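You operate a simulated robot arm through the tools that you are given. There is no shell and no other tool. Be economical: measure what you need, move in short steps, check, and stop when the job is done.

The job below is to be done with a simulated two-armed robot. You get a single attempt, and the scene is never put back.

TASK
Brush the scale off the screen, seat it in the strainer and shut the cover.
Fine: the brush goes back. Set down upright: brush. What is to be rubbed or washed off counts as gone when no trace of it is left.

It is judged by the outcome, as a careful person would: the job done as asked, and still so three seconds after it is handed in. It fails if anything else is knocked over, pushed out of place, dropped, spilled or broken. A push-on lid holds only when it is set on centred and level and pressed home; a screw cap is set on level and turned clockwise until tight.

THE ROBOT
Two 7-joint arms with three-finger grippers on one trunk, on a base that drives. Base frame: it is fixed to the floor where the robot stands at the start and does not move with it; the origin is under the middle of the robot, x ahead of it, y to its left, z up. Readings come in mm, degrees, newtons and seconds.
The left shoulder is at the start at [30, 154, 1037], the right one opposite. With the tool pointing down near the work surface each hand reaches from about 160 to 620 mm from the robot's upright axis, wherever it stands, measured 20 degrees to its own side. Places, roughly: inside of the strainer [600, -300, 900]; strainer cover [700, -300, 1000]. Payload 2.69 kg a hand.
The TCP of each hand is the grasp point between the finger pads, 29 mm short of the fingertips. In the tool frame z runs along the fingers and y along their closing line. Largest opening 120 mm; the body of the gripper starts 78 mm behind the TCP.
Orientation is that of the tool frame in the base frame, as a unit quaternion [w, x, y, z]. With the fingers straight down and closing along the base's y, the tool's x points along the base's -x, its y along +y and its z along -z.

THE INTERFACE
- The arms move only by the tool nudge_tool. It takes "left_plan", "right_plan" or both (then of equal length, played together; a hand with none holds still); each is a list of rows, each an object of numbers (a shift or turn left out is 0, a gripper value left out holds the last): "hand": the finger opening in mm, from 0 to 120; "x", "y", "z": the shift along the tool's x, y, z in mm; "wx", "wy", "wz": the turn, a rotation vector about the tool's x, y, z in degrees. In form: [{"hand": .., "x": .., "y": .., "z": .., "wx": .., "wy": .., "wz": ..}, ...]. A call has 1 to 12 rows; each row shifts and turns the commanded pose from where the row before left it, along the tool's axes as they then stand. A row lasts 0.2 s, in which the tool goes at most 50 mm and 8.6 degrees; a call with a longer step from one row to the next is refused whole, and so is a gripper value outside its range. Where a pose cannot be reached the arm comes as near as it can. A force on the tool above 60 N (or 10 N above the force at the start of the call, whichever is more), or a blocked arm, ends the call early, and 0.2 s more pass. Each finger halts on what it meets, pressing with about 37 N; the grip force reading is that of the motor and also rises with nothing between the fingers. The clock runs only during rows and for 0.2 s after the last one: add rows that do not move to give the fingers time. It gives the time, the measured TCP pose, the force on the tool (base axes), the opening and the grip force at its end, in the units of the frame above (readings bear some noise), with the torque about the TCP (base axes, N m) and any sound that the robot's microphone picked up.
- Cameras (640 x 400 px; columns grow to the right, rows downward): "scene" is now at [137.3, -0, 1215.4]; the picture's right is [-0.01, -1.00, 0.00], its down [-0.29, 0.00, -0.96] and it looks along [0.96, -0.01, -0.29] (base axes); focal length 214 px, centre (320, 200). "left" rides on the left gripper at [63, 0, -104] in its tool frame; the picture's right is [0.00, 1.00, 0.00], its down [-0.83, 0.00, -0.56] and it looks along [-0.56, 0.00, 0.83] (tool axes); focal length 275 px, centre (320, 200). "right" rides on the right gripper at [63, 0, -104] in its tool frame; the picture's right is [0.00, 1.00, 0.00], its down [-0.83, 0.00, -0.56] and it looks along [-0.56, 0.00, 0.83] (tool axes); focal length 275 px, centre (320, 200). There is no depth. A picture from a camera that has moved, and an enlarged one, comes with that camera's place and axes in the base frame and with its lens.
- capture(camera): a new picture of that camera. It takes no simulated time.
- raise_lower(by): slides the trunk up (or, below 0, down) by that many mm; the arms and the scene camera ride with it, the base frame stays. It gives what a move gives, with no picture.
- roll_base(legs): drives the robot by 1 to 6 legs, each [ahead, left, turn to the left] in mm, mm and degrees, along the robot's own axes; the way and the turn of a leg run together, so that a leg with both is an arc; at most 1500 mm and 180 degrees a leg. The arms and the cameras ride along, it lands a little off, and it stops where it bumps. It gives what a move gives.
- head_to(pan, tilt): turns the head with the scene camera to pan (to the left, within 80 degrees either way) and tilt (down, from -29 to 69), counted from straight ahead of the robot. It gives what a move gives.
- zoom(camera, box): a new picture of the part [left, top, right, bottom] of that camera's present view, enlarged. It takes no simulated time.
- job_done(): hands the job in; it is judged then, once.

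Work in short steps. Places have to be worked out from the pictures, the camera data and where the tool is seen: move nearer, look again, correct. Check each grasp and each placing, and mend what went wrong. You have 120 turns and 100 pictures in all, those below and enlarged ones among them. Open the grippers and draw the arms clear of the work before you hand the job in, unless the task says otherwise; then end with one line.

The tools are called after "Request:" as name(argument=value, ...) on one line, values as JSON. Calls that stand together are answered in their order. nudge_tool: Moves the arms, as the interface text tells. Its arguments: {"type":"object","properties":{"left_plan":{"type":"array","items":{"type":"object","properties":{"hand":{"type":"number"},"x":{"type":"number"},"y":{"type":"number"},"z":{"type":"number"},"wx":{"type":"number"},"wy":{"type":"number"},"wz":{"type":"number"}}}},"right_plan":{"type":"array","items":{"type":"object","properties":{"hand":{"type":"number"},"x":{"type":"number"},"y":{"type":"number"},"z":{"type":"number"},"wx":{"type":"number"},"wy":{"type":"number"},"wz":{"type":"number"}}}}},"required":[]} The other tools are called the same way: raise_lower (by) slides the trunk up or down; roll_base (legs) drives the base; head_to (pan, tilt) turns the head that bears the scene camera; capture (camera) takes a picture; zoom (camera, box) takes an enlarged picture of a part of a camera's view; job_done () hands the job in.

At the start:

```text
t: 0.0
left_tcp_pos: [431.3, 112.8, 1000.2]
left_tool_rot: [0.001, 0.0, 1.0, 0.0]
left_ft_force: [0.0, 0.5, 0.1]
left_torque: [0.02, 0.01, 0.04]
left_grip_width: 119.9
left_gripper_force: 0.0
right_tcp_pos: [319.7, -124.7, 1185.3]
right_tool_rot: [-0.001, 0.001, 1.0, 0.001]
right_ft_force: [0.2, -0.1, -0.1]
right_torque: [0.02, 0.0, -0.01]
right_grip_width: 120.2
right_gripper_force: 0.0
trunk travel left (down, up): [-400.0, 38.0]
robot x, y, heading: [0.7, 0.1, 0.1]
head pan, tilt: [-0.6, 16.9]
```

scene: 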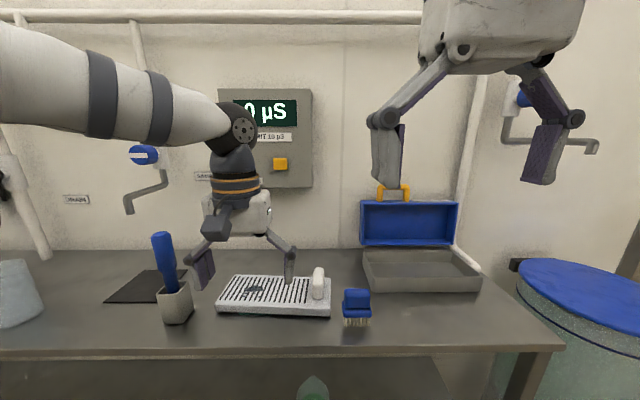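
right: 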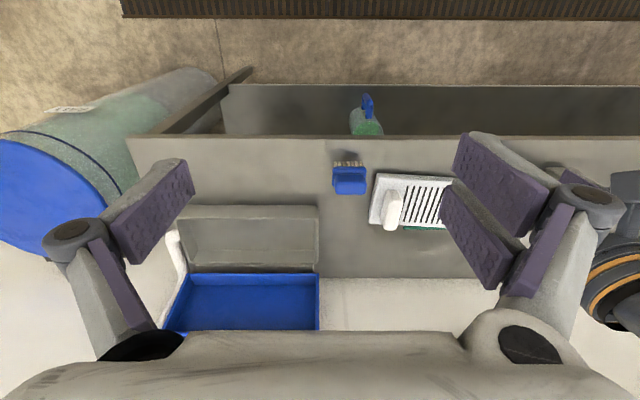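
left: 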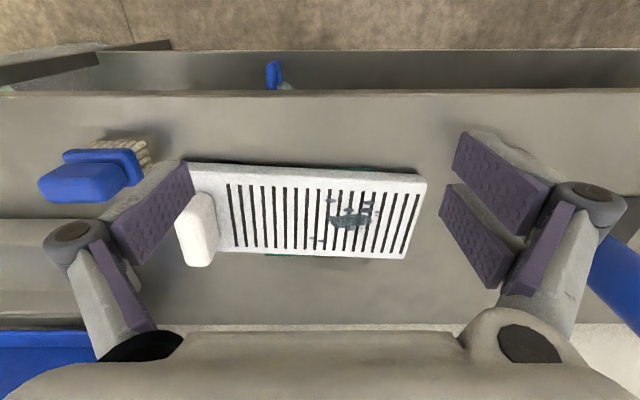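

I'll look closer at the work area before moving anything.

Request:
zoom(camera="scene", box=[100, 220, 300, 345])

Request:
zoom(camera="scene", box=[300, 180, 500, 345])

Request:
zoom(camera="left", box=[20, 120, 440, 290])

```text
3.20 times, centred on (200, 282) of scene
camera zoom: at [137.3, 0.0, 1215.4], right [-0.01, -1.0, 0.0], down [-0.29, 0.0, -0.96], along [0.96, -0.01, -0.29], focal length 686 px, centre (704, -64)
```

zoom: 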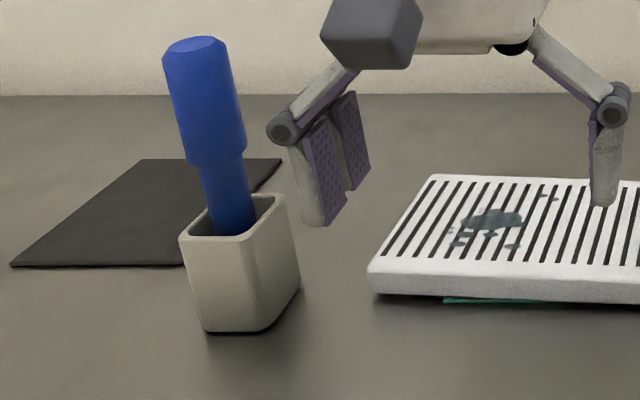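

```text
2.42 times, centred on (400, 262) of scene
camera zoom: at [137.3, 0.0, 1215.4], right [-0.01, -1.0, 0.0], down [-0.29, 0.0, -0.96], along [0.96, -0.01, -0.29], focal length 520 px, centre (126, 48)
```

zoom: 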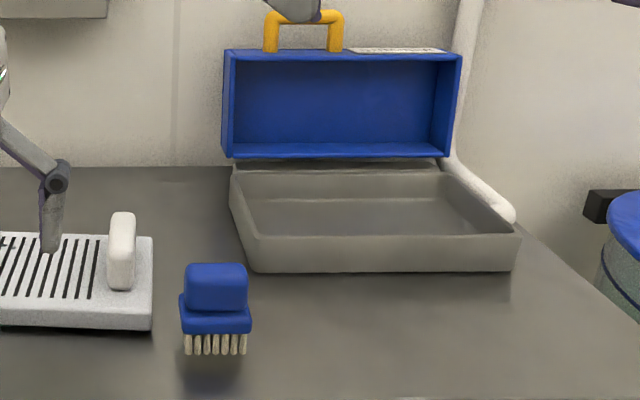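

```text
1.52 times, centred on (230, 205) of left
camera zoom: at [368.3, 112.5, 1103.0], right [0.0, 1.0, 0.0], down [0.83, 0.0, 0.56], along [0.56, 0.0, -0.83], focal length 420 px, centre (457, 192)
```

zoom: 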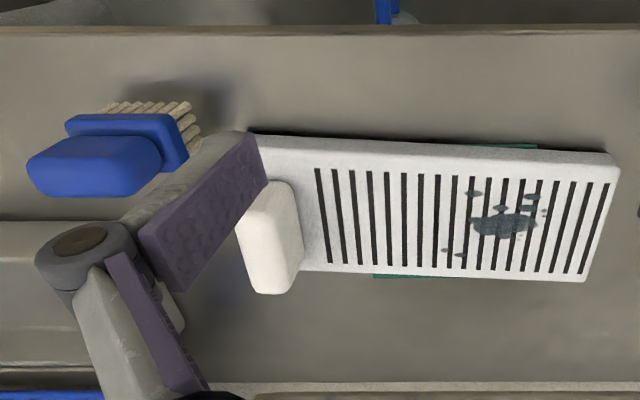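

The block brush stands at about [472,-78], bristles down on a table at z≈847. I'll raise the left hand for a clear view and tilt the head down.

Request:
nudge_tool(left_plan=[{"z": -45}, {"z": -45}, {"z": -45}, {"z": -45}, {"y": 40, "x": 45}, {"y": 40, "x": 45}])

Request:
head_to(pan=0, tilt=45)

Request:
capture(camera="scene")

Request:
capture(camera="left")

```text
refused: row 5 steps farther than a row can; nothing moved
```

```text
t: 0.9
left_tcp_pos: [430.3, 112.5, 1000.4]
left_tool_rot: [0.0, 0.0, 1.0, 0.0]
left_ft_force: [0.5, 0.8, -0.1]
left_torque: [0.05, 0.0, 0.01]
left_grip_width: 120.1
left_gripper_force: 0.1
right_tcp_pos: [320.9, -124.2, 1186.4]
right_tool_rot: [0.0, 0.0, 1.0, 0.0]
right_ft_force: [-0.1, 0.4, 0.5]
right_torque: [0.01, 0.0, 0.02]
right_grip_width: 120.0
right_gripper_force: 0.0
trunk travel left (down, up): [-400.0, 38.0]
robot x, y, heading: [1.9, 0.3, 0.1]
head pan, tilt: [0.0, 45.0]
```

```text
93 pictures are left
camera scene: at [125.2, 1.0, 1171.8], right [0.0, -1.0, 0.0], down [-0.71, 0.0, -0.71], along [0.71, 0.0, -0.71], focal length 214 px, centre (320, 200)
```

scene: 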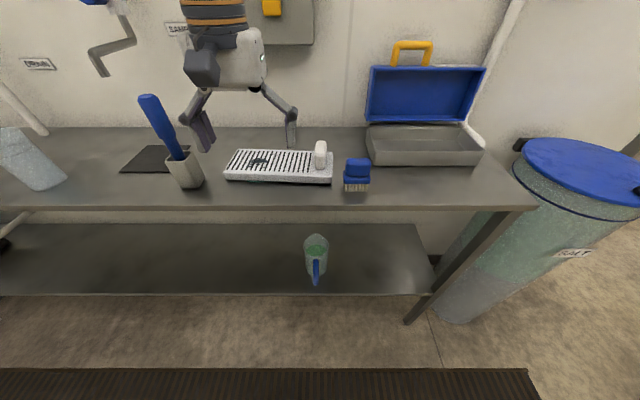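

```text
92 pictures are left
camera left: at [368.3, 112.5, 1103.1], right [0.0, 1.0, 0.0], down [0.83, 0.0, 0.56], along [0.56, 0.0, -0.83], focal length 275 px, centre (320, 200)
```

left: 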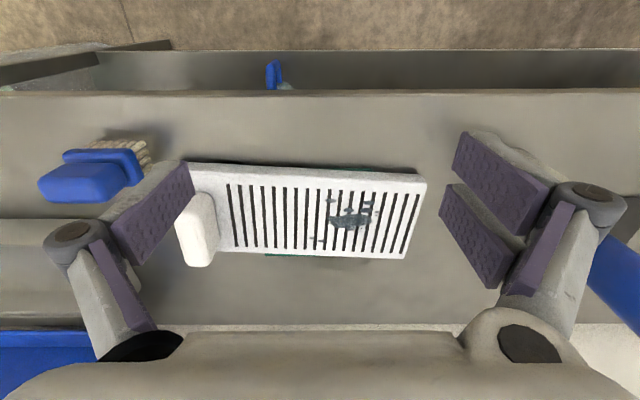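

Cup is around [490,290]. I'll lift the left hand in smaller steps and move it over to look into the cup and down at the screen.

Request:
nudge_tool(left_plan=[{"z": -45}, {"z": -45}, {"z": -45}, {"z": -30}, {"y": 45}, {"y": 45}, {"y": 45}, {"y": 45}])

Request:
capture(camera="left")

Request:
head_to(pan=0, tilt=35)

Request:
zoom(camera="scene", box=[200, 130, 400, 255])

Request:
capture(camera="right")

```text
t: 2.7
left_tcp_pos: [430.5, 291.8, 1163.6]
left_tool_rot: [0.0, 0.0, 1.0, 0.001]
left_ft_force: [-0.1, 1.3, -0.5]
left_torque: [-0.05, -0.01, 0.02]
left_grip_width: 120.0
left_gripper_force: 0.0
right_tcp_pos: [319.2, -123.8, 1185.8]
right_tool_rot: [0.0, 0.0, 1.0, 0.0]
right_ft_force: [0.1, -0.2, 0.4]
right_torque: [-0.02, 0.01, -0.01]
right_grip_width: 120.1
right_gripper_force: 0.1
trunk travel left (down, up): [-400.0, 38.0]
robot x, y, heading: [-0.0, -0.8, 0.2]
head pan, tilt: [0.0, 45.0]
```

```text
91 pictures are left
camera left: at [368.1, 292.2, 1267.5], right [0.01, 1.0, 0.0], down [0.83, 0.0, 0.56], along [0.56, 0.0, -0.83], focal length 275 px, centre (320, 200)
```

left: 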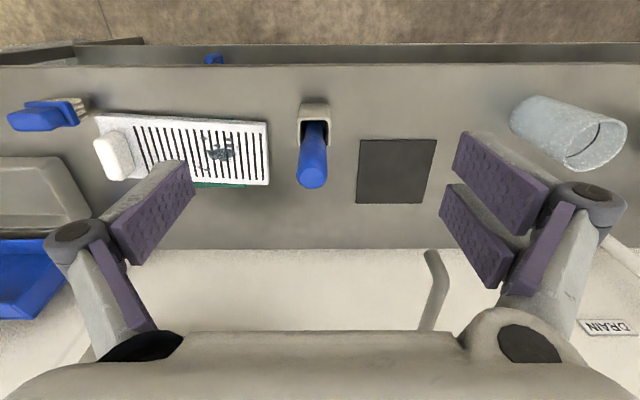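

```text
t: 3.5
left_tcp_pos: [431.1, 290.3, 1164.7]
left_tool_rot: [0.0, 0.0, 1.0, 0.0]
left_ft_force: [0.6, -0.8, -0.3]
left_torque: [0.03, 0.02, 0.0]
left_grip_width: 120.1
left_gripper_force: 0.2
right_tcp_pos: [319.9, -123.8, 1184.5]
right_tool_rot: [0.0, 0.0, 1.0, 0.0]
right_ft_force: [-0.2, -0.4, -0.5]
right_torque: [0.0, 0.01, -0.01]
right_grip_width: 120.0
right_gripper_force: 0.0
trunk travel left (down, up): [-400.0, 38.0]
robot x, y, heading: [-2.6, -1.4, 0.2]
head pan, tilt: [0.0, 35.0]
```

```text
3.20 times, centred on (300, 192) of scene
camera zoom: at [132.0, 1.0, 1186.5], right [0.0, -1.0, 0.0], down [-0.57, 0.0, -0.82], along [0.82, 0.0, -0.57], focal length 686 px, centre (384, 224)
```

zoom: 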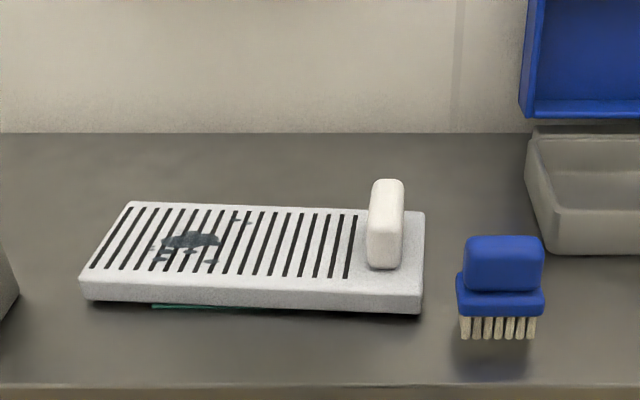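

```text
89 pictures are left
camera right: at [255.7, -125.5, 1289.3], right [0.0, 1.0, 0.0], down [0.83, 0.0, 0.56], along [0.56, 0.0, -0.83], focal length 275 px, centre (320, 200)
```

right: 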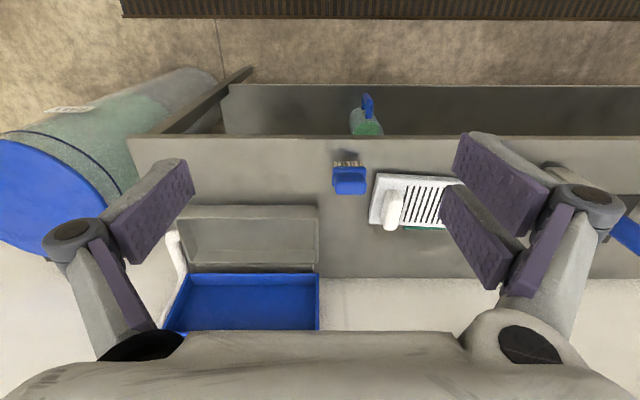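

The block brush, the screen (knob at its right end) and the open strainer fit one working spot. I'll drive 80 ahead and 100 right so both hands reach everything, then look down at each item from above.

Request:
roll_base(legs=[[80, -100, 0]])

Request:
capture(camera="left")

Request:
capture(camera="right")

Request:
capture(camera="scene")

```text
t: 4.9
left_tcp_pos: [512.0, 189.9, 1165.0]
left_tool_rot: [0.001, 0.0, 1.0, 0.0]
left_ft_force: [0.9, 0.1, -0.1]
left_torque: [0.02, 0.03, -0.02]
left_grip_width: 119.8
left_gripper_force: 0.2
right_tcp_pos: [401.1, -224.9, 1185.4]
right_tool_rot: [-0.001, 0.0, 1.0, 0.0]
right_ft_force: [0.1, 0.4, -0.3]
right_torque: [0.02, 0.03, -0.02]
right_grip_width: 120.1
right_gripper_force: 0.1
trunk travel left (down, up): [-400.0, 38.0]
robot x, y, heading: [85.4, -94.9, 0.1]
head pan, tilt: [0.0, 35.0]
```

```text
88 pictures are left
camera left: at [448.7, 190.7, 1267.7], right [0.0, 1.0, 0.0], down [0.83, 0.0, 0.56], along [0.56, 0.0, -0.83], focal length 275 px, centre (320, 200)
```

left: 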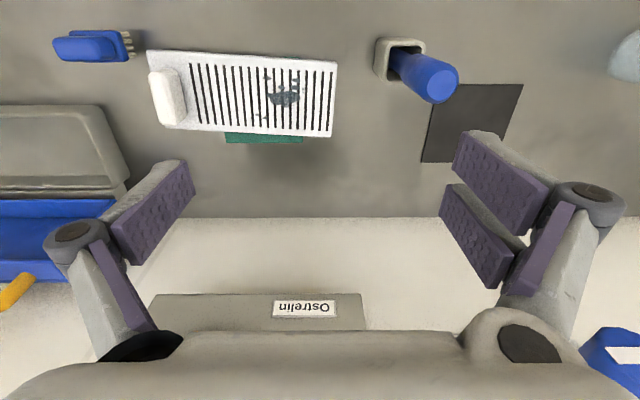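

```text
87 pictures are left
camera right: at [336.2, -225.7, 1289.2], right [0.0, 1.0, 0.0], down [0.83, 0.0, 0.56], along [0.56, 0.0, -0.83], focal length 275 px, centre (320, 200)
```

right: 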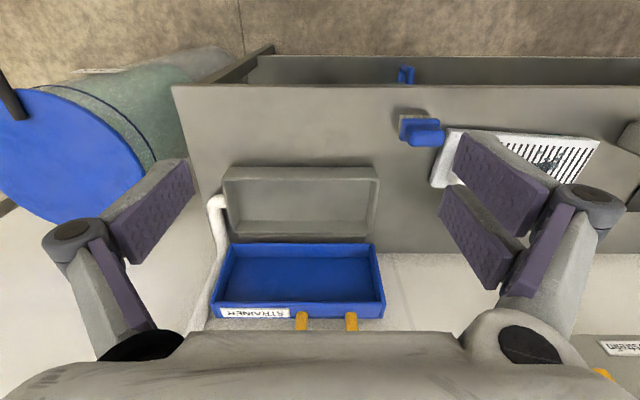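

```text
86 pictures are left
camera scene: at [212.5, -99.1, 1186.5], right [0.0, -1.0, 0.0], down [-0.57, 0.0, -0.82], along [0.82, 0.0, -0.57], focal length 214 px, centre (320, 200)
```

scene: 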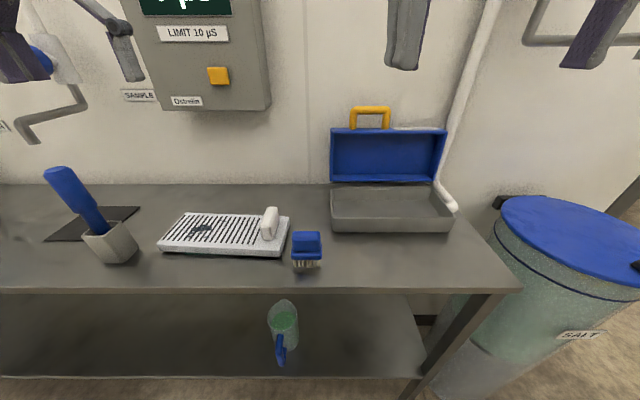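

Brush grip is at about [479,-78], top ≈ z 912; strainer rim ≈ z 890 with its near edge at x≈540. I move the left hand above the brush and shift the right hand off toward the strainer for a view.

Request:
nudge_tool(left_plan=[{"y": -45}, {"y": -45}, {"y": -45}, {"y": -45}, {"y": -45}, {"y": -43}, {"x": 33}, {"z": 45}, {"z": 45}, {"z": 40}], right_plan=[{"y": -35}, {"y": -35}, {"y": -30}, {"x": -40}, {"x": -40}, {}, {}, {}, {}, {}])

Request:
capture(camera="left")

Request:
capture(camera="right")

Request:
zoom(camera="scene", box=[140, 180, 340, 305])

```text
t: 7.1
left_tcp_pos: [475.9, -56.6, 1030.6]
left_tool_rot: [-0.001, 0.0, 1.0, 0.0]
left_ft_force: [0.5, 0.4, -0.5]
left_torque: [0.02, 0.04, 0.0]
left_grip_width: 119.7
left_gripper_force: 0.1
left hand out of reach, approached as far as the arm can: row 6
right_tcp_pos: [486.5, -316.0, 1162.7]
right_tool_rot: [0.0, -0.001, 1.0, 0.0]
right_ft_force: [1.3, -0.1, 0.3]
right_torque: [0.04, 0.01, -0.01]
right_grip_width: 119.9
right_gripper_force: 0.2
right hand out of reach, approached as far as the arm can: row 2, 3
trunk travel left (down, up): [-400.0, 38.0]
robot x, y, heading: [80.6, -99.8, 0.1]
head pan, tilt: [0.0, 35.0]
```

```text
85 pictures are left
camera left: at [412.5, -55.9, 1134.6], right [0.0, 1.0, 0.0], down [0.83, 0.0, 0.56], along [0.56, 0.0, -0.83], focal length 275 px, centre (320, 200)
```

left: 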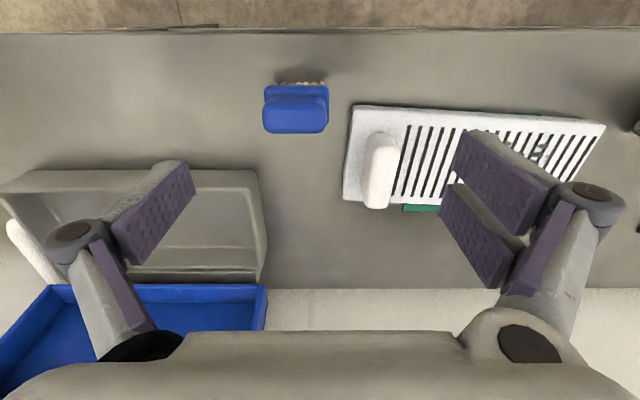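

```text
84 pictures are left
camera right: at [422.2, -316.6, 1267.6], right [0.0, 1.0, 0.0], down [0.83, 0.0, 0.56], along [0.56, 0.0, -0.83], focal length 275 px, centre (320, 200)
```

right: 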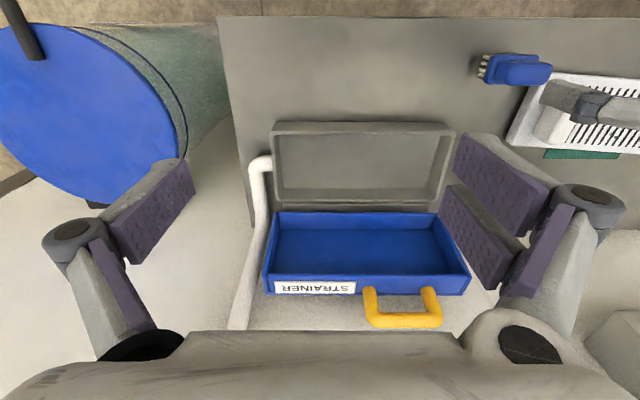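

```text
3.20 times, centred on (240, 242) of scene
camera zoom: at [212.6, -98.8, 1186.4], right [0.0, -1.0, 0.0], down [-0.57, 0.0, -0.82], along [0.82, 0.0, -0.57], focal length 686 px, centre (576, 64)
```

zoom: 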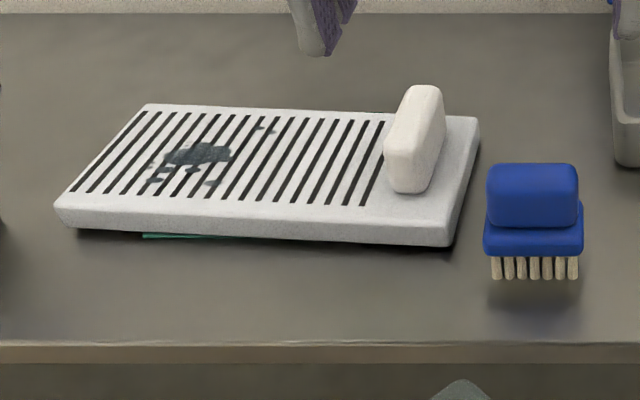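

Brush handle: centre about [481,-75], 51 mm wide in y, 29 in x, top ≈ 912. I line up the left hand over it and descend to 960 to check the fingertips against it.

Request:
nudge_tool(left_plan=[{"z": 35}, {"z": 35}, {"y": -9}, {"y": -9, "x": -4}, {}])

Request:
capture(camera="left")

Request:
zoom(camera="scene", box=[220, 160, 420, 285])

```text
t: 8.3
left_tcp_pos: [479.5, -73.9, 962.2]
left_tool_rot: [0.001, 0.0, 1.0, 0.001]
left_ft_force: [0.0, -0.3, 0.6]
left_torque: [0.0, -0.01, -0.01]
left_grip_width: 120.0
left_gripper_force: 0.1
right_tcp_pos: [486.4, -314.6, 1163.9]
right_tool_rot: [0.0, 0.0, 1.0, 0.001]
right_ft_force: [-0.4, 0.7, 0.1]
right_torque: [-0.01, 0.01, 0.01]
right_grip_width: 119.9
right_gripper_force: 0.1
trunk travel left (down, up): [-400.0, 38.0]
robot x, y, heading: [80.4, -101.4, -0.2]
head pan, tilt: [0.0, 35.0]
```

```text
82 pictures are left
camera left: at [416.8, -73.8, 1065.3], right [0.0, 1.0, 0.0], down [0.83, 0.0, 0.56], along [0.56, 0.0, -0.83], focal length 275 px, centre (320, 200)
```

left: 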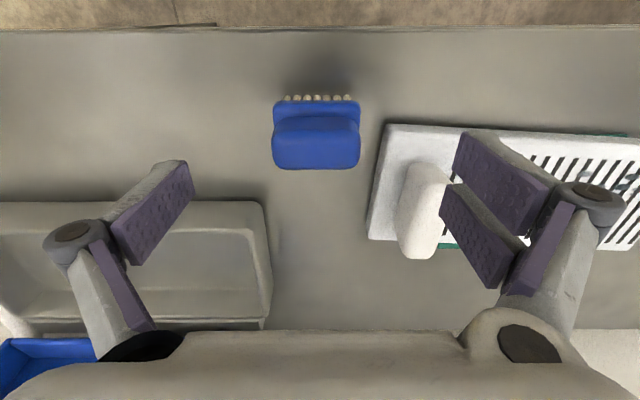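

```text
3.20 times, centred on (320, 222) of scene
camera zoom: at [212.1, -98.6, 1186.5], right [0.0, -1.0, 0.0], down [-0.57, 0.0, -0.82], along [0.82, 0.0, -0.57], focal length 686 px, centre (320, 128)
```

zoom: 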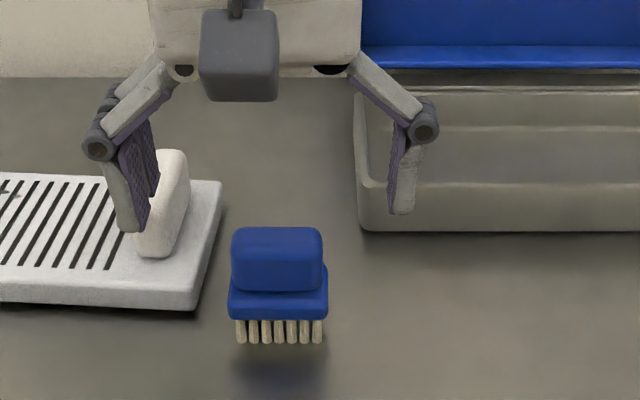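

Handle spans z≈884–914 with the base flange below it, so the TCP goes to z≈917 (tips at 888, above the flange). Descend and close.

Request:
nudge_tool(left_plan=[{"z": 25, "y": -2}, {"z": 20}, {"hand": 45}, {"hand": 40}, {"hand": 40}, {}])

Request:
capture(camera="left")

Request:
zoom(camera="scene", box=[220, 160, 420, 285])

```text
t: 9.7
left_tcp_pos: [481.0, -75.5, 917.7]
left_tool_rot: [0.0, 0.001, 1.0, 0.0]
left_ft_force: [-0.7, -0.4, 1.9]
left_torque: [0.07, 0.02, 0.03]
left_grip_width: 55.4
left_gripper_force: 37.4
right_tcp_pos: [485.7, -315.9, 1164.3]
right_tool_rot: [0.0, 0.0, 1.0, 0.0]
right_ft_force: [-0.9, 0.9, 0.1]
right_torque: [-0.01, -0.02, 0.01]
right_grip_width: 119.9
right_gripper_force: 0.1
trunk travel left (down, up): [-400.0, 38.0]
robot x, y, heading: [79.9, -97.6, -0.0]
head pan, tilt: [0.0, 35.0]
```

```text
80 pictures are left
camera left: at [417.1, -75.0, 1020.4], right [0.0, 1.0, 0.0], down [0.83, 0.0, 0.56], along [0.56, 0.0, -0.83], focal length 275 px, centre (320, 200)
```

left: 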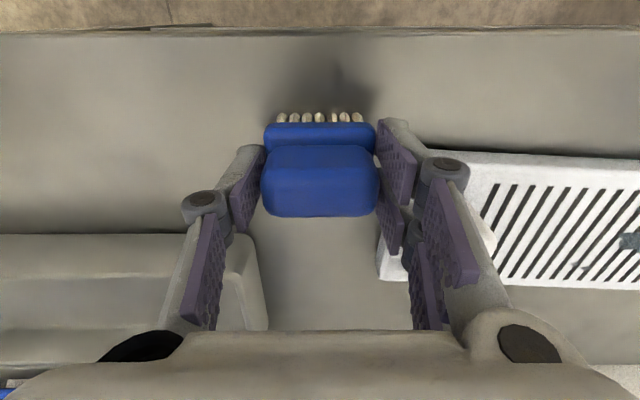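

```text
3.20 times, centred on (320, 222) of scene
camera zoom: at [212.0, -98.7, 1186.5], right [0.0, -1.0, 0.0], down [-0.57, 0.0, -0.82], along [0.82, 0.0, -0.57], focal length 686 px, centre (320, 128)
```

zoom: 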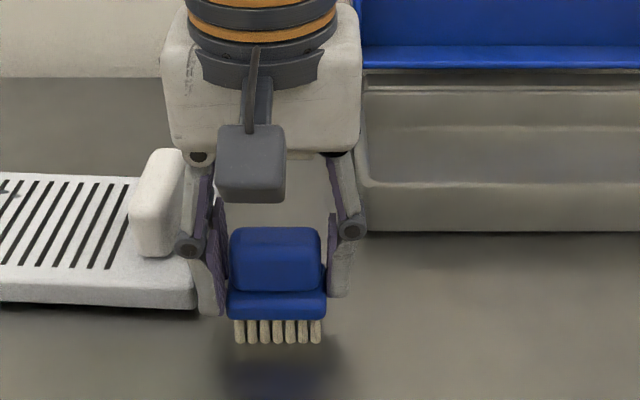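

Grip is firm (55 mm, 37 N) at TCP [481,-75.5,917.7] — that's the pose to return to. Lift high over the knob and carry to above the scale at about [535,140].

Request:
nudge_tool(left_plan=[{"z": -30}, {"z": -40}, {"z": -40}, {"y": 45}, {"y": 45}, {"y": 45}, {"y": 45}, {"y": 40, "x": -25}, {"x": -29}, {}])

Request:
capture(camera="left")

Request:
zoom(camera="scene", box=[120, 160, 320, 285])

```text
t: 11.9
left_tcp_pos: [532.9, 145.1, 1026.9]
left_tool_rot: [0.001, 0.0, 1.0, 0.0]
left_ft_force: [-1.1, 0.3, -1.3]
left_torque: [0.0, 0.01, 0.0]
left_grip_width: 55.1
left_gripper_force: 37.0
right_tcp_pos: [486.5, -316.0, 1164.1]
right_tool_rot: [0.0, 0.0, 1.0, 0.001]
right_ft_force: [0.8, 0.2, 0.3]
right_torque: [-0.01, 0.0, -0.01]
right_grip_width: 120.1
right_gripper_force: 0.0
trunk travel left (down, up): [-400.0, 38.0]
robot x, y, heading: [82.4, -97.1, -0.1]
head pan, tilt: [0.0, 35.0]
```

```text
78 pictures are left
camera left: at [468.6, 146.9, 1129.7], right [0.0, 1.0, 0.0], down [0.83, 0.0, 0.56], along [0.56, 0.0, -0.83], focal length 275 px, centre (320, 200)
```

left: 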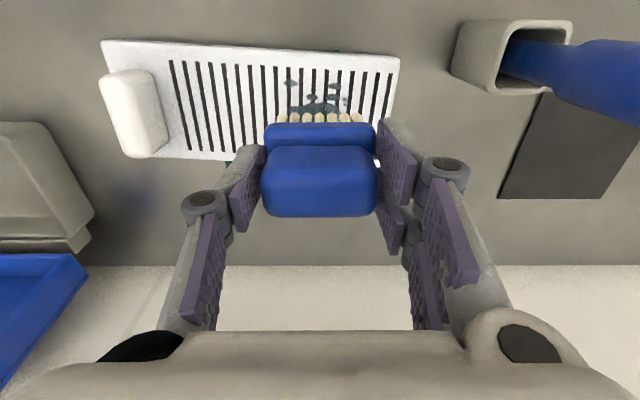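

```text
3.20 times, centred on (220, 222) of scene
camera zoom: at [211.8, -98.3, 1186.6], right [0.0, -1.0, 0.0], down [-0.57, 0.0, -0.82], along [0.82, 0.0, -0.57], focal length 686 px, centre (640, 128)
```

zoom: 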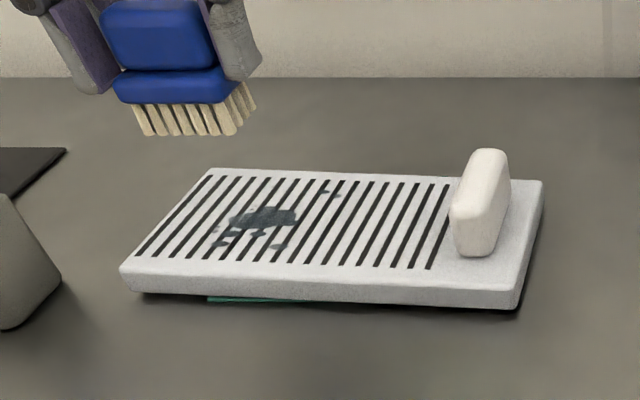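

Two-view triangulation puts the scale at x≈505–570, y≈108–170 with the screen top near z 885. I lower the brush over it, stopping just above.

Request:
nudge_tool(left_plan=[{"z": 25, "x": -5}, {"z": 25, "y": -3}, {"z": 10}, {}])

Request:
zoom(camera="scene", box=[120, 160, 320, 285])

```text
t: 12.9
left_tcp_pos: [538.0, 141.6, 966.7]
left_tool_rot: [0.0, 0.0, 1.0, 0.0]
left_ft_force: [0.8, 0.5, -0.6]
left_torque: [0.0, -0.01, 0.04]
left_grip_width: 55.2
left_gripper_force: 36.5
right_tcp_pos: [485.4, -315.4, 1164.2]
right_tool_rot: [0.0, 0.0, 1.0, -0.001]
right_ft_force: [0.0, -0.2, 0.0]
right_torque: [0.01, -0.02, 0.02]
right_grip_width: 120.1
right_gripper_force: 0.0
trunk travel left (down, up): [-400.0, 38.0]
robot x, y, heading: [78.1, -97.8, 0.1]
head pan, tilt: [0.0, 35.0]
```

```text
3.20 times, centred on (220, 222) of scene
camera zoom: at [212.2, -98.7, 1186.5], right [0.0, -1.0, 0.0], down [-0.57, 0.0, -0.82], along [0.82, 0.0, -0.57], focal length 686 px, centre (640, 128)
```

zoom: 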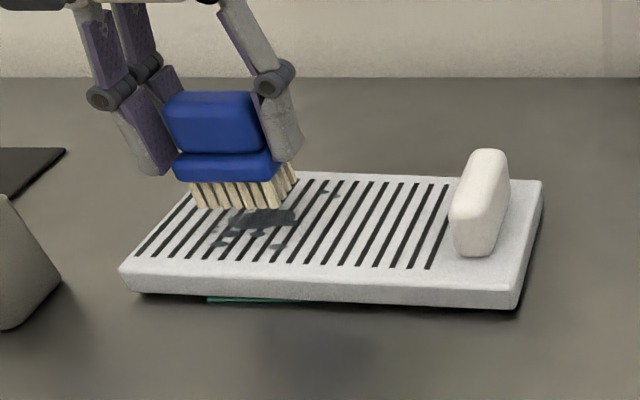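

Still above the screen. I lower in 5 mm steps and watch the vertical force.

Request:
nudge_tool(left_plan=[{"z": 5}, {"z": 5}, {"z": 5}, {}])

```text
t: 13.9
left_tcp_pos: [539.1, 141.7, 952.7]
left_tool_rot: [0.0, 0.0, 1.0, -0.001]
left_ft_force: [0.3, -1.0, -0.4]
left_torque: [-0.02, 0.0, 0.0]
left_grip_width: 55.0
left_gripper_force: 36.5
right_tcp_pos: [486.2, -315.7, 1163.5]
right_tool_rot: [0.0, 0.001, 1.0, 0.0]
right_ft_force: [0.4, 0.0, -0.4]
right_torque: [-0.02, -0.02, -0.01]
right_grip_width: 120.0
right_gripper_force: 0.1
trunk travel left (down, up): [-400.0, 38.0]
robot x, y, heading: [81.4, -100.0, -0.1]
head pan, tilt: [0.0, 35.0]
```

No contact yet; continue down in 4 mm steps.

Request:
nudge_tool(left_plan=[{"z": 4}, {"z": 4}, {}])

Request:
zoom(camera="scene", box=[120, 160, 320, 285])

```text
t: 14.7
left_tcp_pos: [538.8, 141.2, 944.6]
left_tool_rot: [0.0, 0.0, 1.0, 0.0]
left_ft_force: [0.4, -0.2, -0.5]
left_torque: [-0.02, 0.02, -0.01]
left_grip_width: 55.4
left_gripper_force: 37.2
right_tcp_pos: [487.1, -315.5, 1163.3]
right_tool_rot: [-0.001, 0.0, 1.0, 0.0]
right_ft_force: [-1.8, -0.1, 0.1]
right_torque: [0.0, -0.01, 0.03]
right_grip_width: 119.9
right_gripper_force: 0.1
trunk travel left (down, up): [-400.0, 38.0]
robot x, y, heading: [78.5, -94.8, 0.1]
head pan, tilt: [0.0, 35.0]
```

```text
3.20 times, centred on (220, 222) of scene
camera zoom: at [212.2, -98.6, 1186.5], right [0.0, -1.0, 0.0], down [-0.57, 0.0, -0.82], along [0.82, 0.0, -0.57], focal length 686 px, centre (640, 128)
```

zoom: 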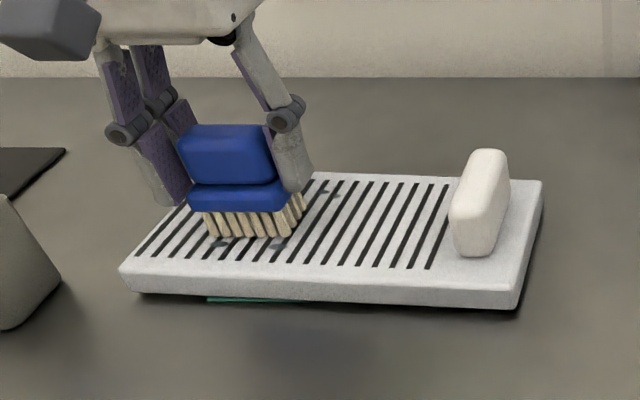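

Very near now; 3 mm steps until touch.

Request:
nudge_tool(left_plan=[{"z": 3}, {"z": 3}, {}])

```text
t: 15.5
left_tcp_pos: [538.0, 142.6, 941.7]
left_tool_rot: [0.003, -0.001, 1.0, 0.0]
left_ft_force: [2.5, 4.0, 22.2]
left_torque: [0.22, 0.06, -0.02]
left_grip_width: 55.4
left_gripper_force: 36.8
right_tcp_pos: [485.2, -315.5, 1165.7]
right_tool_rot: [0.001, 0.001, 1.0, 0.0]
right_ft_force: [-0.1, -0.7, 0.1]
right_torque: [0.0, 0.01, -0.01]
right_grip_width: 120.0
right_gripper_force: 0.1
trunk travel left (down, up): [-400.0, 38.0]
robot x, y, heading: [79.3, -99.7, 0.1]
head pan, tilt: [0.0, 35.0]
```

Contact at TCP z≈942 with 22 N. I ease to ~12 N and do a short stroke along the slots, then check whether the screen stayed put.

Request:
nudge_tool(left_plan=[{"z": -1.5}, {"x": -10}, {"x": -10}, {"x": 10}, {"x": 10}, {"x": 10}, {"x": 10}, {"x": -10}, {"x": -10}, {}])

Request:
zoom(camera="scene", box=[120, 160, 320, 285])

```text
t: 17.7
left_tcp_pos: [538.1, 141.9, 940.2]
left_tool_rot: [0.0, 0.001, 1.0, 0.0]
left_ft_force: [-4.3, 0.4, 12.0]
left_torque: [0.07, 0.21, 0.04]
left_grip_width: 55.4
left_gripper_force: 36.5
right_tcp_pos: [484.4, -316.3, 1164.6]
right_tool_rot: [0.001, 0.0, 1.0, 0.0]
right_ft_force: [-0.3, 1.2, 0.7]
right_torque: [0.03, -0.02, -0.02]
right_grip_width: 120.1
right_gripper_force: 0.1
trunk travel left (down, up): [-400.0, 38.0]
robot x, y, heading: [81.2, -99.1, -0.0]
head pan, tilt: [0.0, 35.0]
```

```text
3.20 times, centred on (220, 222) of scene
camera zoom: at [211.0, -99.1, 1186.6], right [0.0, -1.0, 0.0], down [-0.57, 0.0, -0.82], along [0.82, 0.0, -0.57], focal length 686 px, centre (640, 128)
```

zoom: 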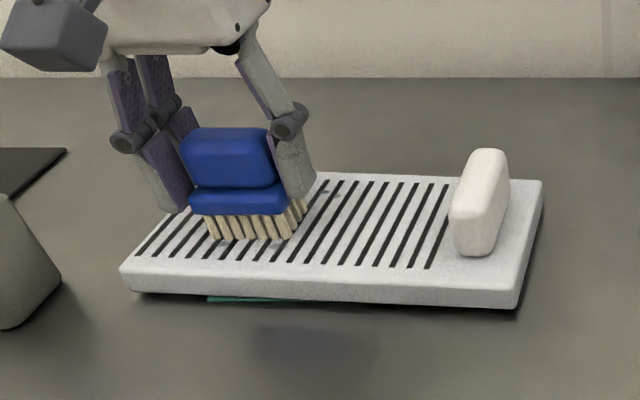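

The screen didn't move and the scale is wiping off. Now wider strokes: full x range at y≈142, then at y≈125.

Request:
nudge_tool(left_plan=[{"x": -15}, {"x": -15}, {"x": 15}, {"x": 15}, {"x": 15}, {"x": 15}, {"y": -16}, {"x": -15}, {"x": -15}, {"x": -15}, {"x": -15}, {"x": -5}])

Request:
nudge_tool(left_plan=[{"x": 15}, {"x": 15}, {"x": 15}, {"x": 15}, {"x": 5}, {"x": -15}, {"x": -15}, {"x": -15}, {"x": -15}, {"y": 10}, {"y": 10}, {"y": 10}])

Request:
nudge_tool(left_plan=[{"x": 15}, {"x": 15}, {"x": 15}, {"x": 15}, {"x": -15}, {"x": -15}, {"x": -15}, {"x": -15}, {"z": -20}, {"z": -30, "y": 25}, {"z": -30, "y": 25}, {"y": 40}])

Request:
zoom(camera="scene", box=[140, 190, 300, 290])

```text
t: 20.3
left_tcp_pos: [575.0, 125.9, 939.4]
left_tool_rot: [-0.001, -0.001, 1.0, 0.0]
left_ft_force: [-0.5, 0.3, -0.5]
left_torque: [0.0, 0.0, 0.03]
left_grip_width: 55.1
left_gripper_force: 36.9
right_tcp_pos: [487.0, -316.1, 1163.2]
right_tool_rot: [0.0, -0.001, 1.0, 0.0]
right_ft_force: [0.5, 0.2, 0.5]
right_torque: [0.0, 0.0, 0.04]
right_grip_width: 120.1
right_gripper_force: 0.1
trunk travel left (down, up): [-400.0, 38.0]
robot x, y, heading: [78.3, -100.3, 0.1]
head pan, tilt: [0.0, 35.0]
```

```text
t: 22.9
left_tcp_pos: [567.3, 155.0, 939.7]
left_tool_rot: [0.001, 0.0, 1.0, 0.0]
left_ft_force: [-0.4, 0.5, -0.5]
left_torque: [0.0, 0.01, -0.02]
left_grip_width: 55.5
left_gripper_force: 36.5
right_tcp_pos: [486.2, -317.0, 1164.0]
right_tool_rot: [0.0, 0.0, 1.0, 0.001]
right_ft_force: [0.0, 0.7, 0.7]
right_torque: [0.0, 0.0, 0.01]
right_grip_width: 119.8
right_gripper_force: 0.1
trunk travel left (down, up): [-400.0, 38.0]
robot x, y, heading: [82.8, -100.1, -0.0]
head pan, tilt: [0.0, 35.0]
```

```text
t: 25.5
left_tcp_pos: [571.2, 245.9, 1021.7]
left_tool_rot: [0.0, 0.001, 1.0, -0.001]
left_ft_force: [0.1, -0.3, -1.3]
left_torque: [-0.01, 0.04, -0.02]
left_grip_width: 55.2
left_gripper_force: 37.5
right_tcp_pos: [486.7, -314.0, 1163.8]
right_tool_rot: [0.0, 0.0, 1.0, -0.001]
right_ft_force: [0.3, 1.4, 0.9]
right_torque: [-0.03, 0.03, 0.0]
right_grip_width: 120.1
right_gripper_force: 0.1
trunk travel left (down, up): [-400.0, 38.0]
robot x, y, heading: [80.8, -99.5, 0.1]
head pan, tilt: [0.0, 35.0]
```

```text
4.00 times, centred on (220, 240) of scene
camera zoom: at [212.5, -97.7, 1186.4], right [0.0, -1.0, 0.0], down [-0.57, 0.0, -0.82], along [0.82, 0.0, -0.57], focal length 858 px, centre (720, 40)
```

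zoom: 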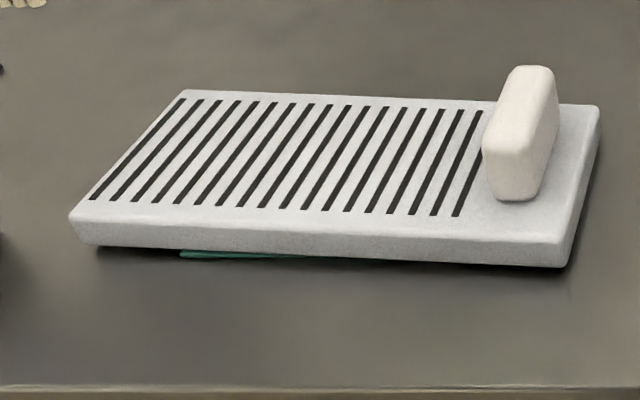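

The top looks clean. I'll check the surface closely with the left hand's camera, while keeping the brush in hand until I've seen the underside too.

Request:
zoom(camera="left", box=[0, 0, 320, 200])

Request:
zoom(camera="scene", box=[160, 200, 240, 250])

```text
2.00 times, centred on (160, 100) of left
camera zoom: at [507.0, 247.5, 1124.3], right [0.01, 1.0, 0.0], down [0.83, 0.0, 0.56], along [0.56, 0.0, -0.83], focal length 551 px, centre (640, 400)
```

zoom: 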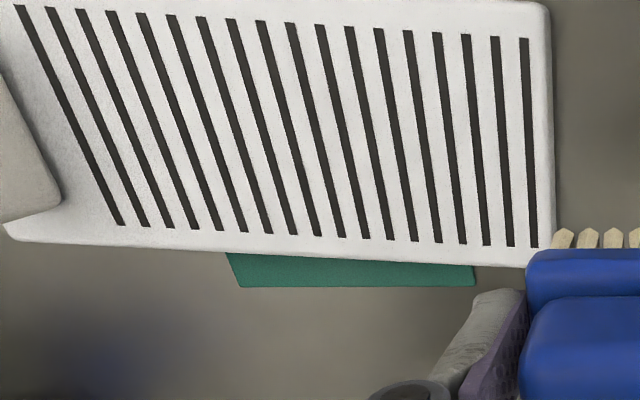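

```text
8.00 times, centred on (200, 225) of scene
camera zoom: at [212.5, -97.7, 1186.4], right [0.0, -1.0, 0.0], down [-0.57, 0.0, -0.82], along [0.82, 0.0, -0.57], focal length 1716 px, centre (1280, 0)
```

zoom: 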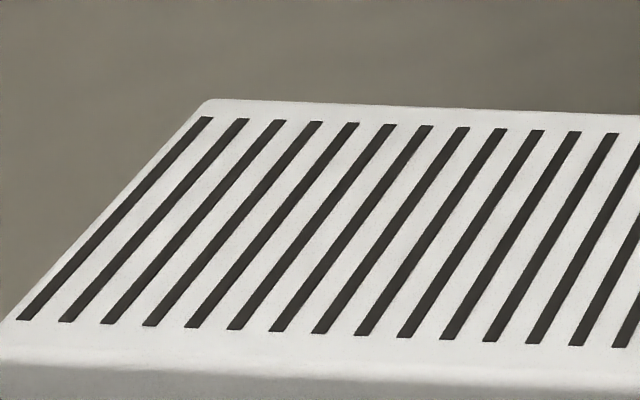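

Top is spotless. Before lifting the screen, I check the strainer's inside with the right camera to determine where the screen must go.

Request:
zoom(camera="right", box=[220, 100, 500, 275])

Request:
zoom(camera="scene", box=[300, 90, 480, 245])

```text
2.29 times, centred on (360, 188) of right
camera zoom: at [422.1, -315.4, 1267.8], right [0.0, 1.0, 0.0], down [0.83, 0.0, 0.56], along [0.56, 0.0, -0.83], focal length 629 px, centre (229, 229)
```

zoom: 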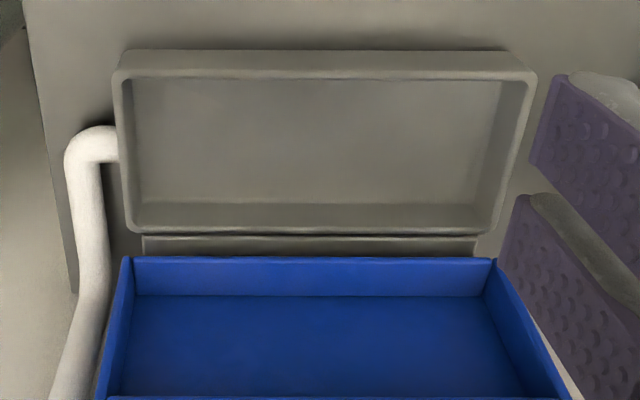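

```text
2.58 times, centred on (390, 168) of scene
camera zoom: at [212.5, -97.7, 1186.4], right [0.0, -1.0, 0.0], down [-0.57, 0.0, -0.82], along [0.82, 0.0, -0.57], focal length 554 px, centre (139, 284)
```

zoom: 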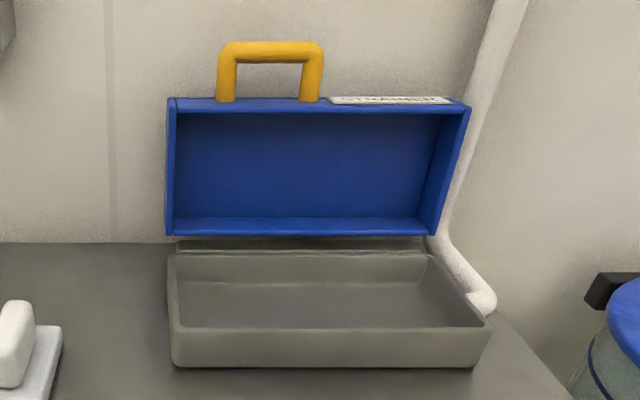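

The strainer is a plain tray: outer rim about x 566–682, y −388…−128, rim z≈886, unrotated; the screen (≈238×97) fits with a few mm to spare. The knob's top centre is about [541,−1,925], yawed ~4° clockwise. I bring the right hand above it.

Request:
nudge_tool(right_plan=[{"y": 45}, {"y": 45}, {"y": 45}, {"y": 45, "z": 20}, {"y": 45, "z": 20}, {"y": 45, "z": 20}, {"y": 43, "x": -15, "z": 15}, {"x": -40}, {"z": 30}, {"z": 30}, {"wz": 4}, {}])

Request:
capture(camera="right")

Request:
capture(camera="scene")

```text
t: 28.1
left_tcp_pos: [570.9, 245.0, 1021.6]
left_tool_rot: [0.0, 0.0, 1.0, 0.0]
left_ft_force: [0.2, -0.8, -0.9]
left_torque: [0.02, -0.02, 0.01]
left_grip_width: 55.1
left_gripper_force: 36.9
right_tcp_pos: [509.9, -41.0, 1037.8]
right_tool_rot: [0.0, 0.034, 0.999, 0.0]
right_ft_force: [-0.1, 0.3, 0.8]
right_torque: [-0.03, 0.05, -0.04]
right_grip_width: 120.1
right_gripper_force: 0.1
right hand out of reach, approached as far as the arm can: row 7, 8
trunk travel left (down, up): [-400.0, 38.0]
robot x, y, heading: [76.9, -101.8, 0.1]
head pan, tilt: [0.0, 35.0]
```

```text
68 pictures are left
camera right: at [445.1, -36.5, 1141.5], right [0.07, 1.0, 0.0], down [0.83, -0.05, 0.56], along [0.55, -0.04, -0.83], focal length 275 px, centre (320, 200)
```

right: 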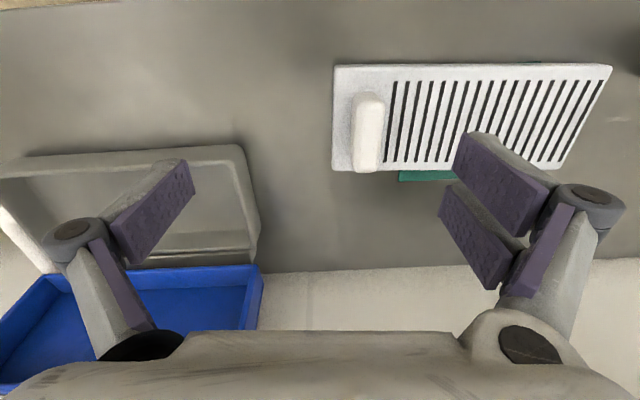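

```text
67 pictures are left
camera scene: at [212.3, -98.6, 1186.5], right [0.0, -1.0, 0.0], down [-0.57, 0.0, -0.82], along [0.82, 0.0, -0.57], focal length 214 px, centre (320, 200)
```

scene: 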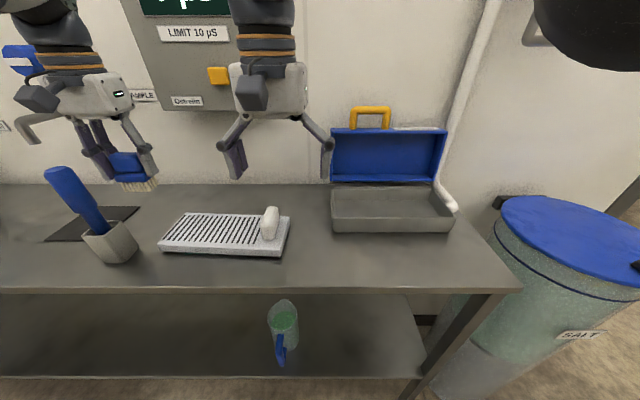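

Knob is confirmed near y≈−2. The hand is short by about [31,40]; I descend some and shift onto it.

Request:
nudge_tool(right_plan=[{"z": 30}, {"z": 20}, {"x": -14, "y": 20}, {"x": -14, "y": 21}, {}])

Request:
capture(camera="right")

Request:
zoom(camera="scene", box=[200, 150, 360, 270])

```text
t: 29.3
left_tcp_pos: [570.2, 245.6, 1022.8]
left_tool_rot: [0.001, 0.0, 1.0, 0.0]
left_ft_force: [0.6, 0.1, -1.6]
left_torque: [-0.03, -0.01, 0.02]
left_grip_width: 55.1
left_gripper_force: 37.6
right_tcp_pos: [537.1, -8.8, 987.4]
right_tool_rot: [0.003, 0.026, 1.0, -0.001]
right_ft_force: [0.6, -0.3, 1.4]
right_torque: [-0.02, 0.0, 0.02]
right_grip_width: 120.2
right_gripper_force: 0.1
right hand out of reach, approached as far as the arm can: row 4
trunk travel left (down, up): [-400.0, 38.0]
robot x, y, heading: [83.8, -96.6, 0.0]
head pan, tilt: [0.0, 35.0]
```

```text
66 pictures are left
camera right: at [471.7, -6.2, 1091.0], right [0.05, 1.0, 0.0], down [0.83, -0.04, 0.56], along [0.56, -0.03, -0.83], focal length 275 px, centre (320, 200)
```

right: 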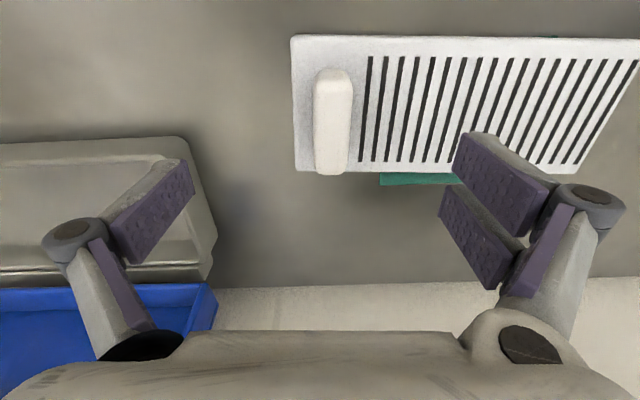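

```text
3.33 times, centred on (280, 210) of scene
camera zoom: at [211.9, -98.5, 1186.6], right [0.0, -1.0, 0.0], down [-0.57, 0.0, -0.82], along [0.82, 0.0, -0.57], focal length 715 px, centre (453, 167)
```

zoom: 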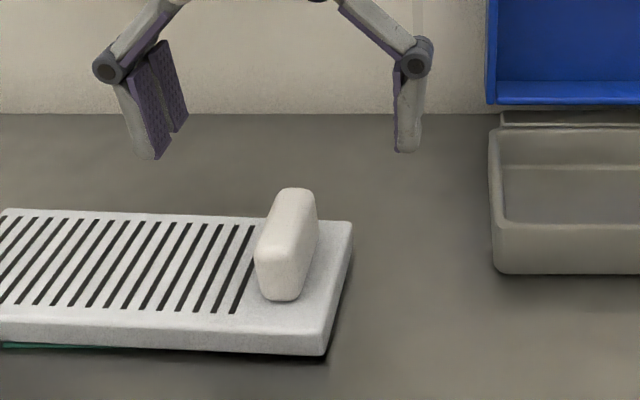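

The right hand is at the edge of its reach here. I lift the left hand (with brush) clear of the cup's handle and drive the base 60 mm left.

Request:
nudge_tool(left_plan=[{"z": -40}, {"z": -40}, {"z": -40}, {"z": -20}])

Request:
roll_base(legs=[[0, 60, 0]])

Request:
nudge_tool(right_plan=[{"y": -26}, {"y": -26}, {}])

Request:
capture(camera="right")

```text
t: 30.3
left_tcp_pos: [567.0, 247.5, 1122.3]
left_tool_rot: [0.001, 0.0, 1.0, 0.0]
left_ft_force: [0.1, 0.5, -0.5]
left_torque: [0.02, 0.0, -0.01]
left_grip_width: 55.1
left_gripper_force: 37.1
left hand out of reach, approached as far as the arm can: row 3, 4
right_tcp_pos: [535.3, -7.2, 989.0]
right_tool_rot: [0.003, 0.024, 1.0, 0.0]
right_ft_force: [0.5, -0.1, 0.1]
right_torque: [0.03, 0.0, -0.01]
right_grip_width: 120.2
right_gripper_force: 0.1
trunk travel left (down, up): [-400.0, 38.0]
robot x, y, heading: [81.1, -99.1, -0.0]
head pan, tilt: [0.0, 35.0]
```

```text
t: 31.4
left_tcp_pos: [566.4, 309.0, 1121.6]
left_tool_rot: [0.002, 0.0, 1.0, 0.0]
left_ft_force: [0.1, 0.6, 0.2]
left_torque: [0.0, -0.02, 0.01]
left_grip_width: 55.2
left_gripper_force: 36.8
right_tcp_pos: [534.9, 53.6, 987.9]
right_tool_rot: [0.002, 0.026, 1.0, 0.0]
right_ft_force: [-0.4, 0.8, -0.1]
right_torque: [-0.02, 0.0, -0.02]
right_grip_width: 120.2
right_gripper_force: 0.2
trunk travel left (down, up): [-400.0, 38.0]
robot x, y, heading: [80.2, -36.7, -0.1]
head pan, tilt: [0.0, 35.0]
```

```text
t: 32.2
left_tcp_pos: [566.5, 308.4, 1121.0]
left_tool_rot: [0.002, 0.001, 1.0, 0.0]
left_ft_force: [0.2, 0.2, -0.6]
left_torque: [0.0, -0.03, 0.01]
left_grip_width: 55.3
left_gripper_force: 36.9
right_tcp_pos: [530.3, -0.2, 986.1]
right_tool_rot: [0.002, 0.025, 1.0, 0.001]
right_ft_force: [0.0, 0.5, -0.6]
right_torque: [-0.01, 0.01, 0.0]
right_grip_width: 119.9
right_gripper_force: 0.1
trunk travel left (down, up): [-400.0, 38.0]
robot x, y, heading: [80.3, -39.3, 0.0]
head pan, tilt: [0.0, 35.0]
```

```text
64 pictures are left
camera right: at [466.2, 3.1, 1089.1], right [0.05, 1.0, 0.0], down [0.83, -0.04, 0.56], along [0.56, -0.03, -0.83], focal length 275 px, centre (320, 200)
```

right: 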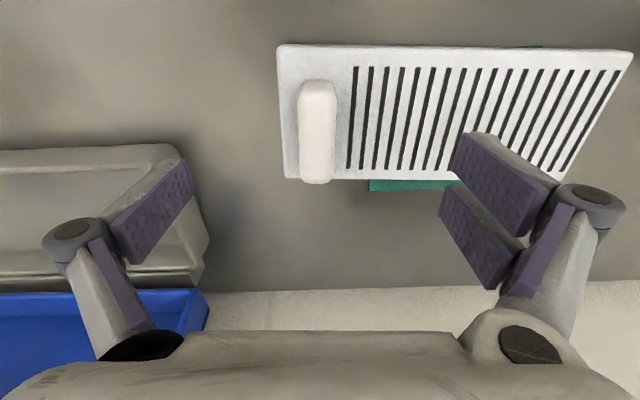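

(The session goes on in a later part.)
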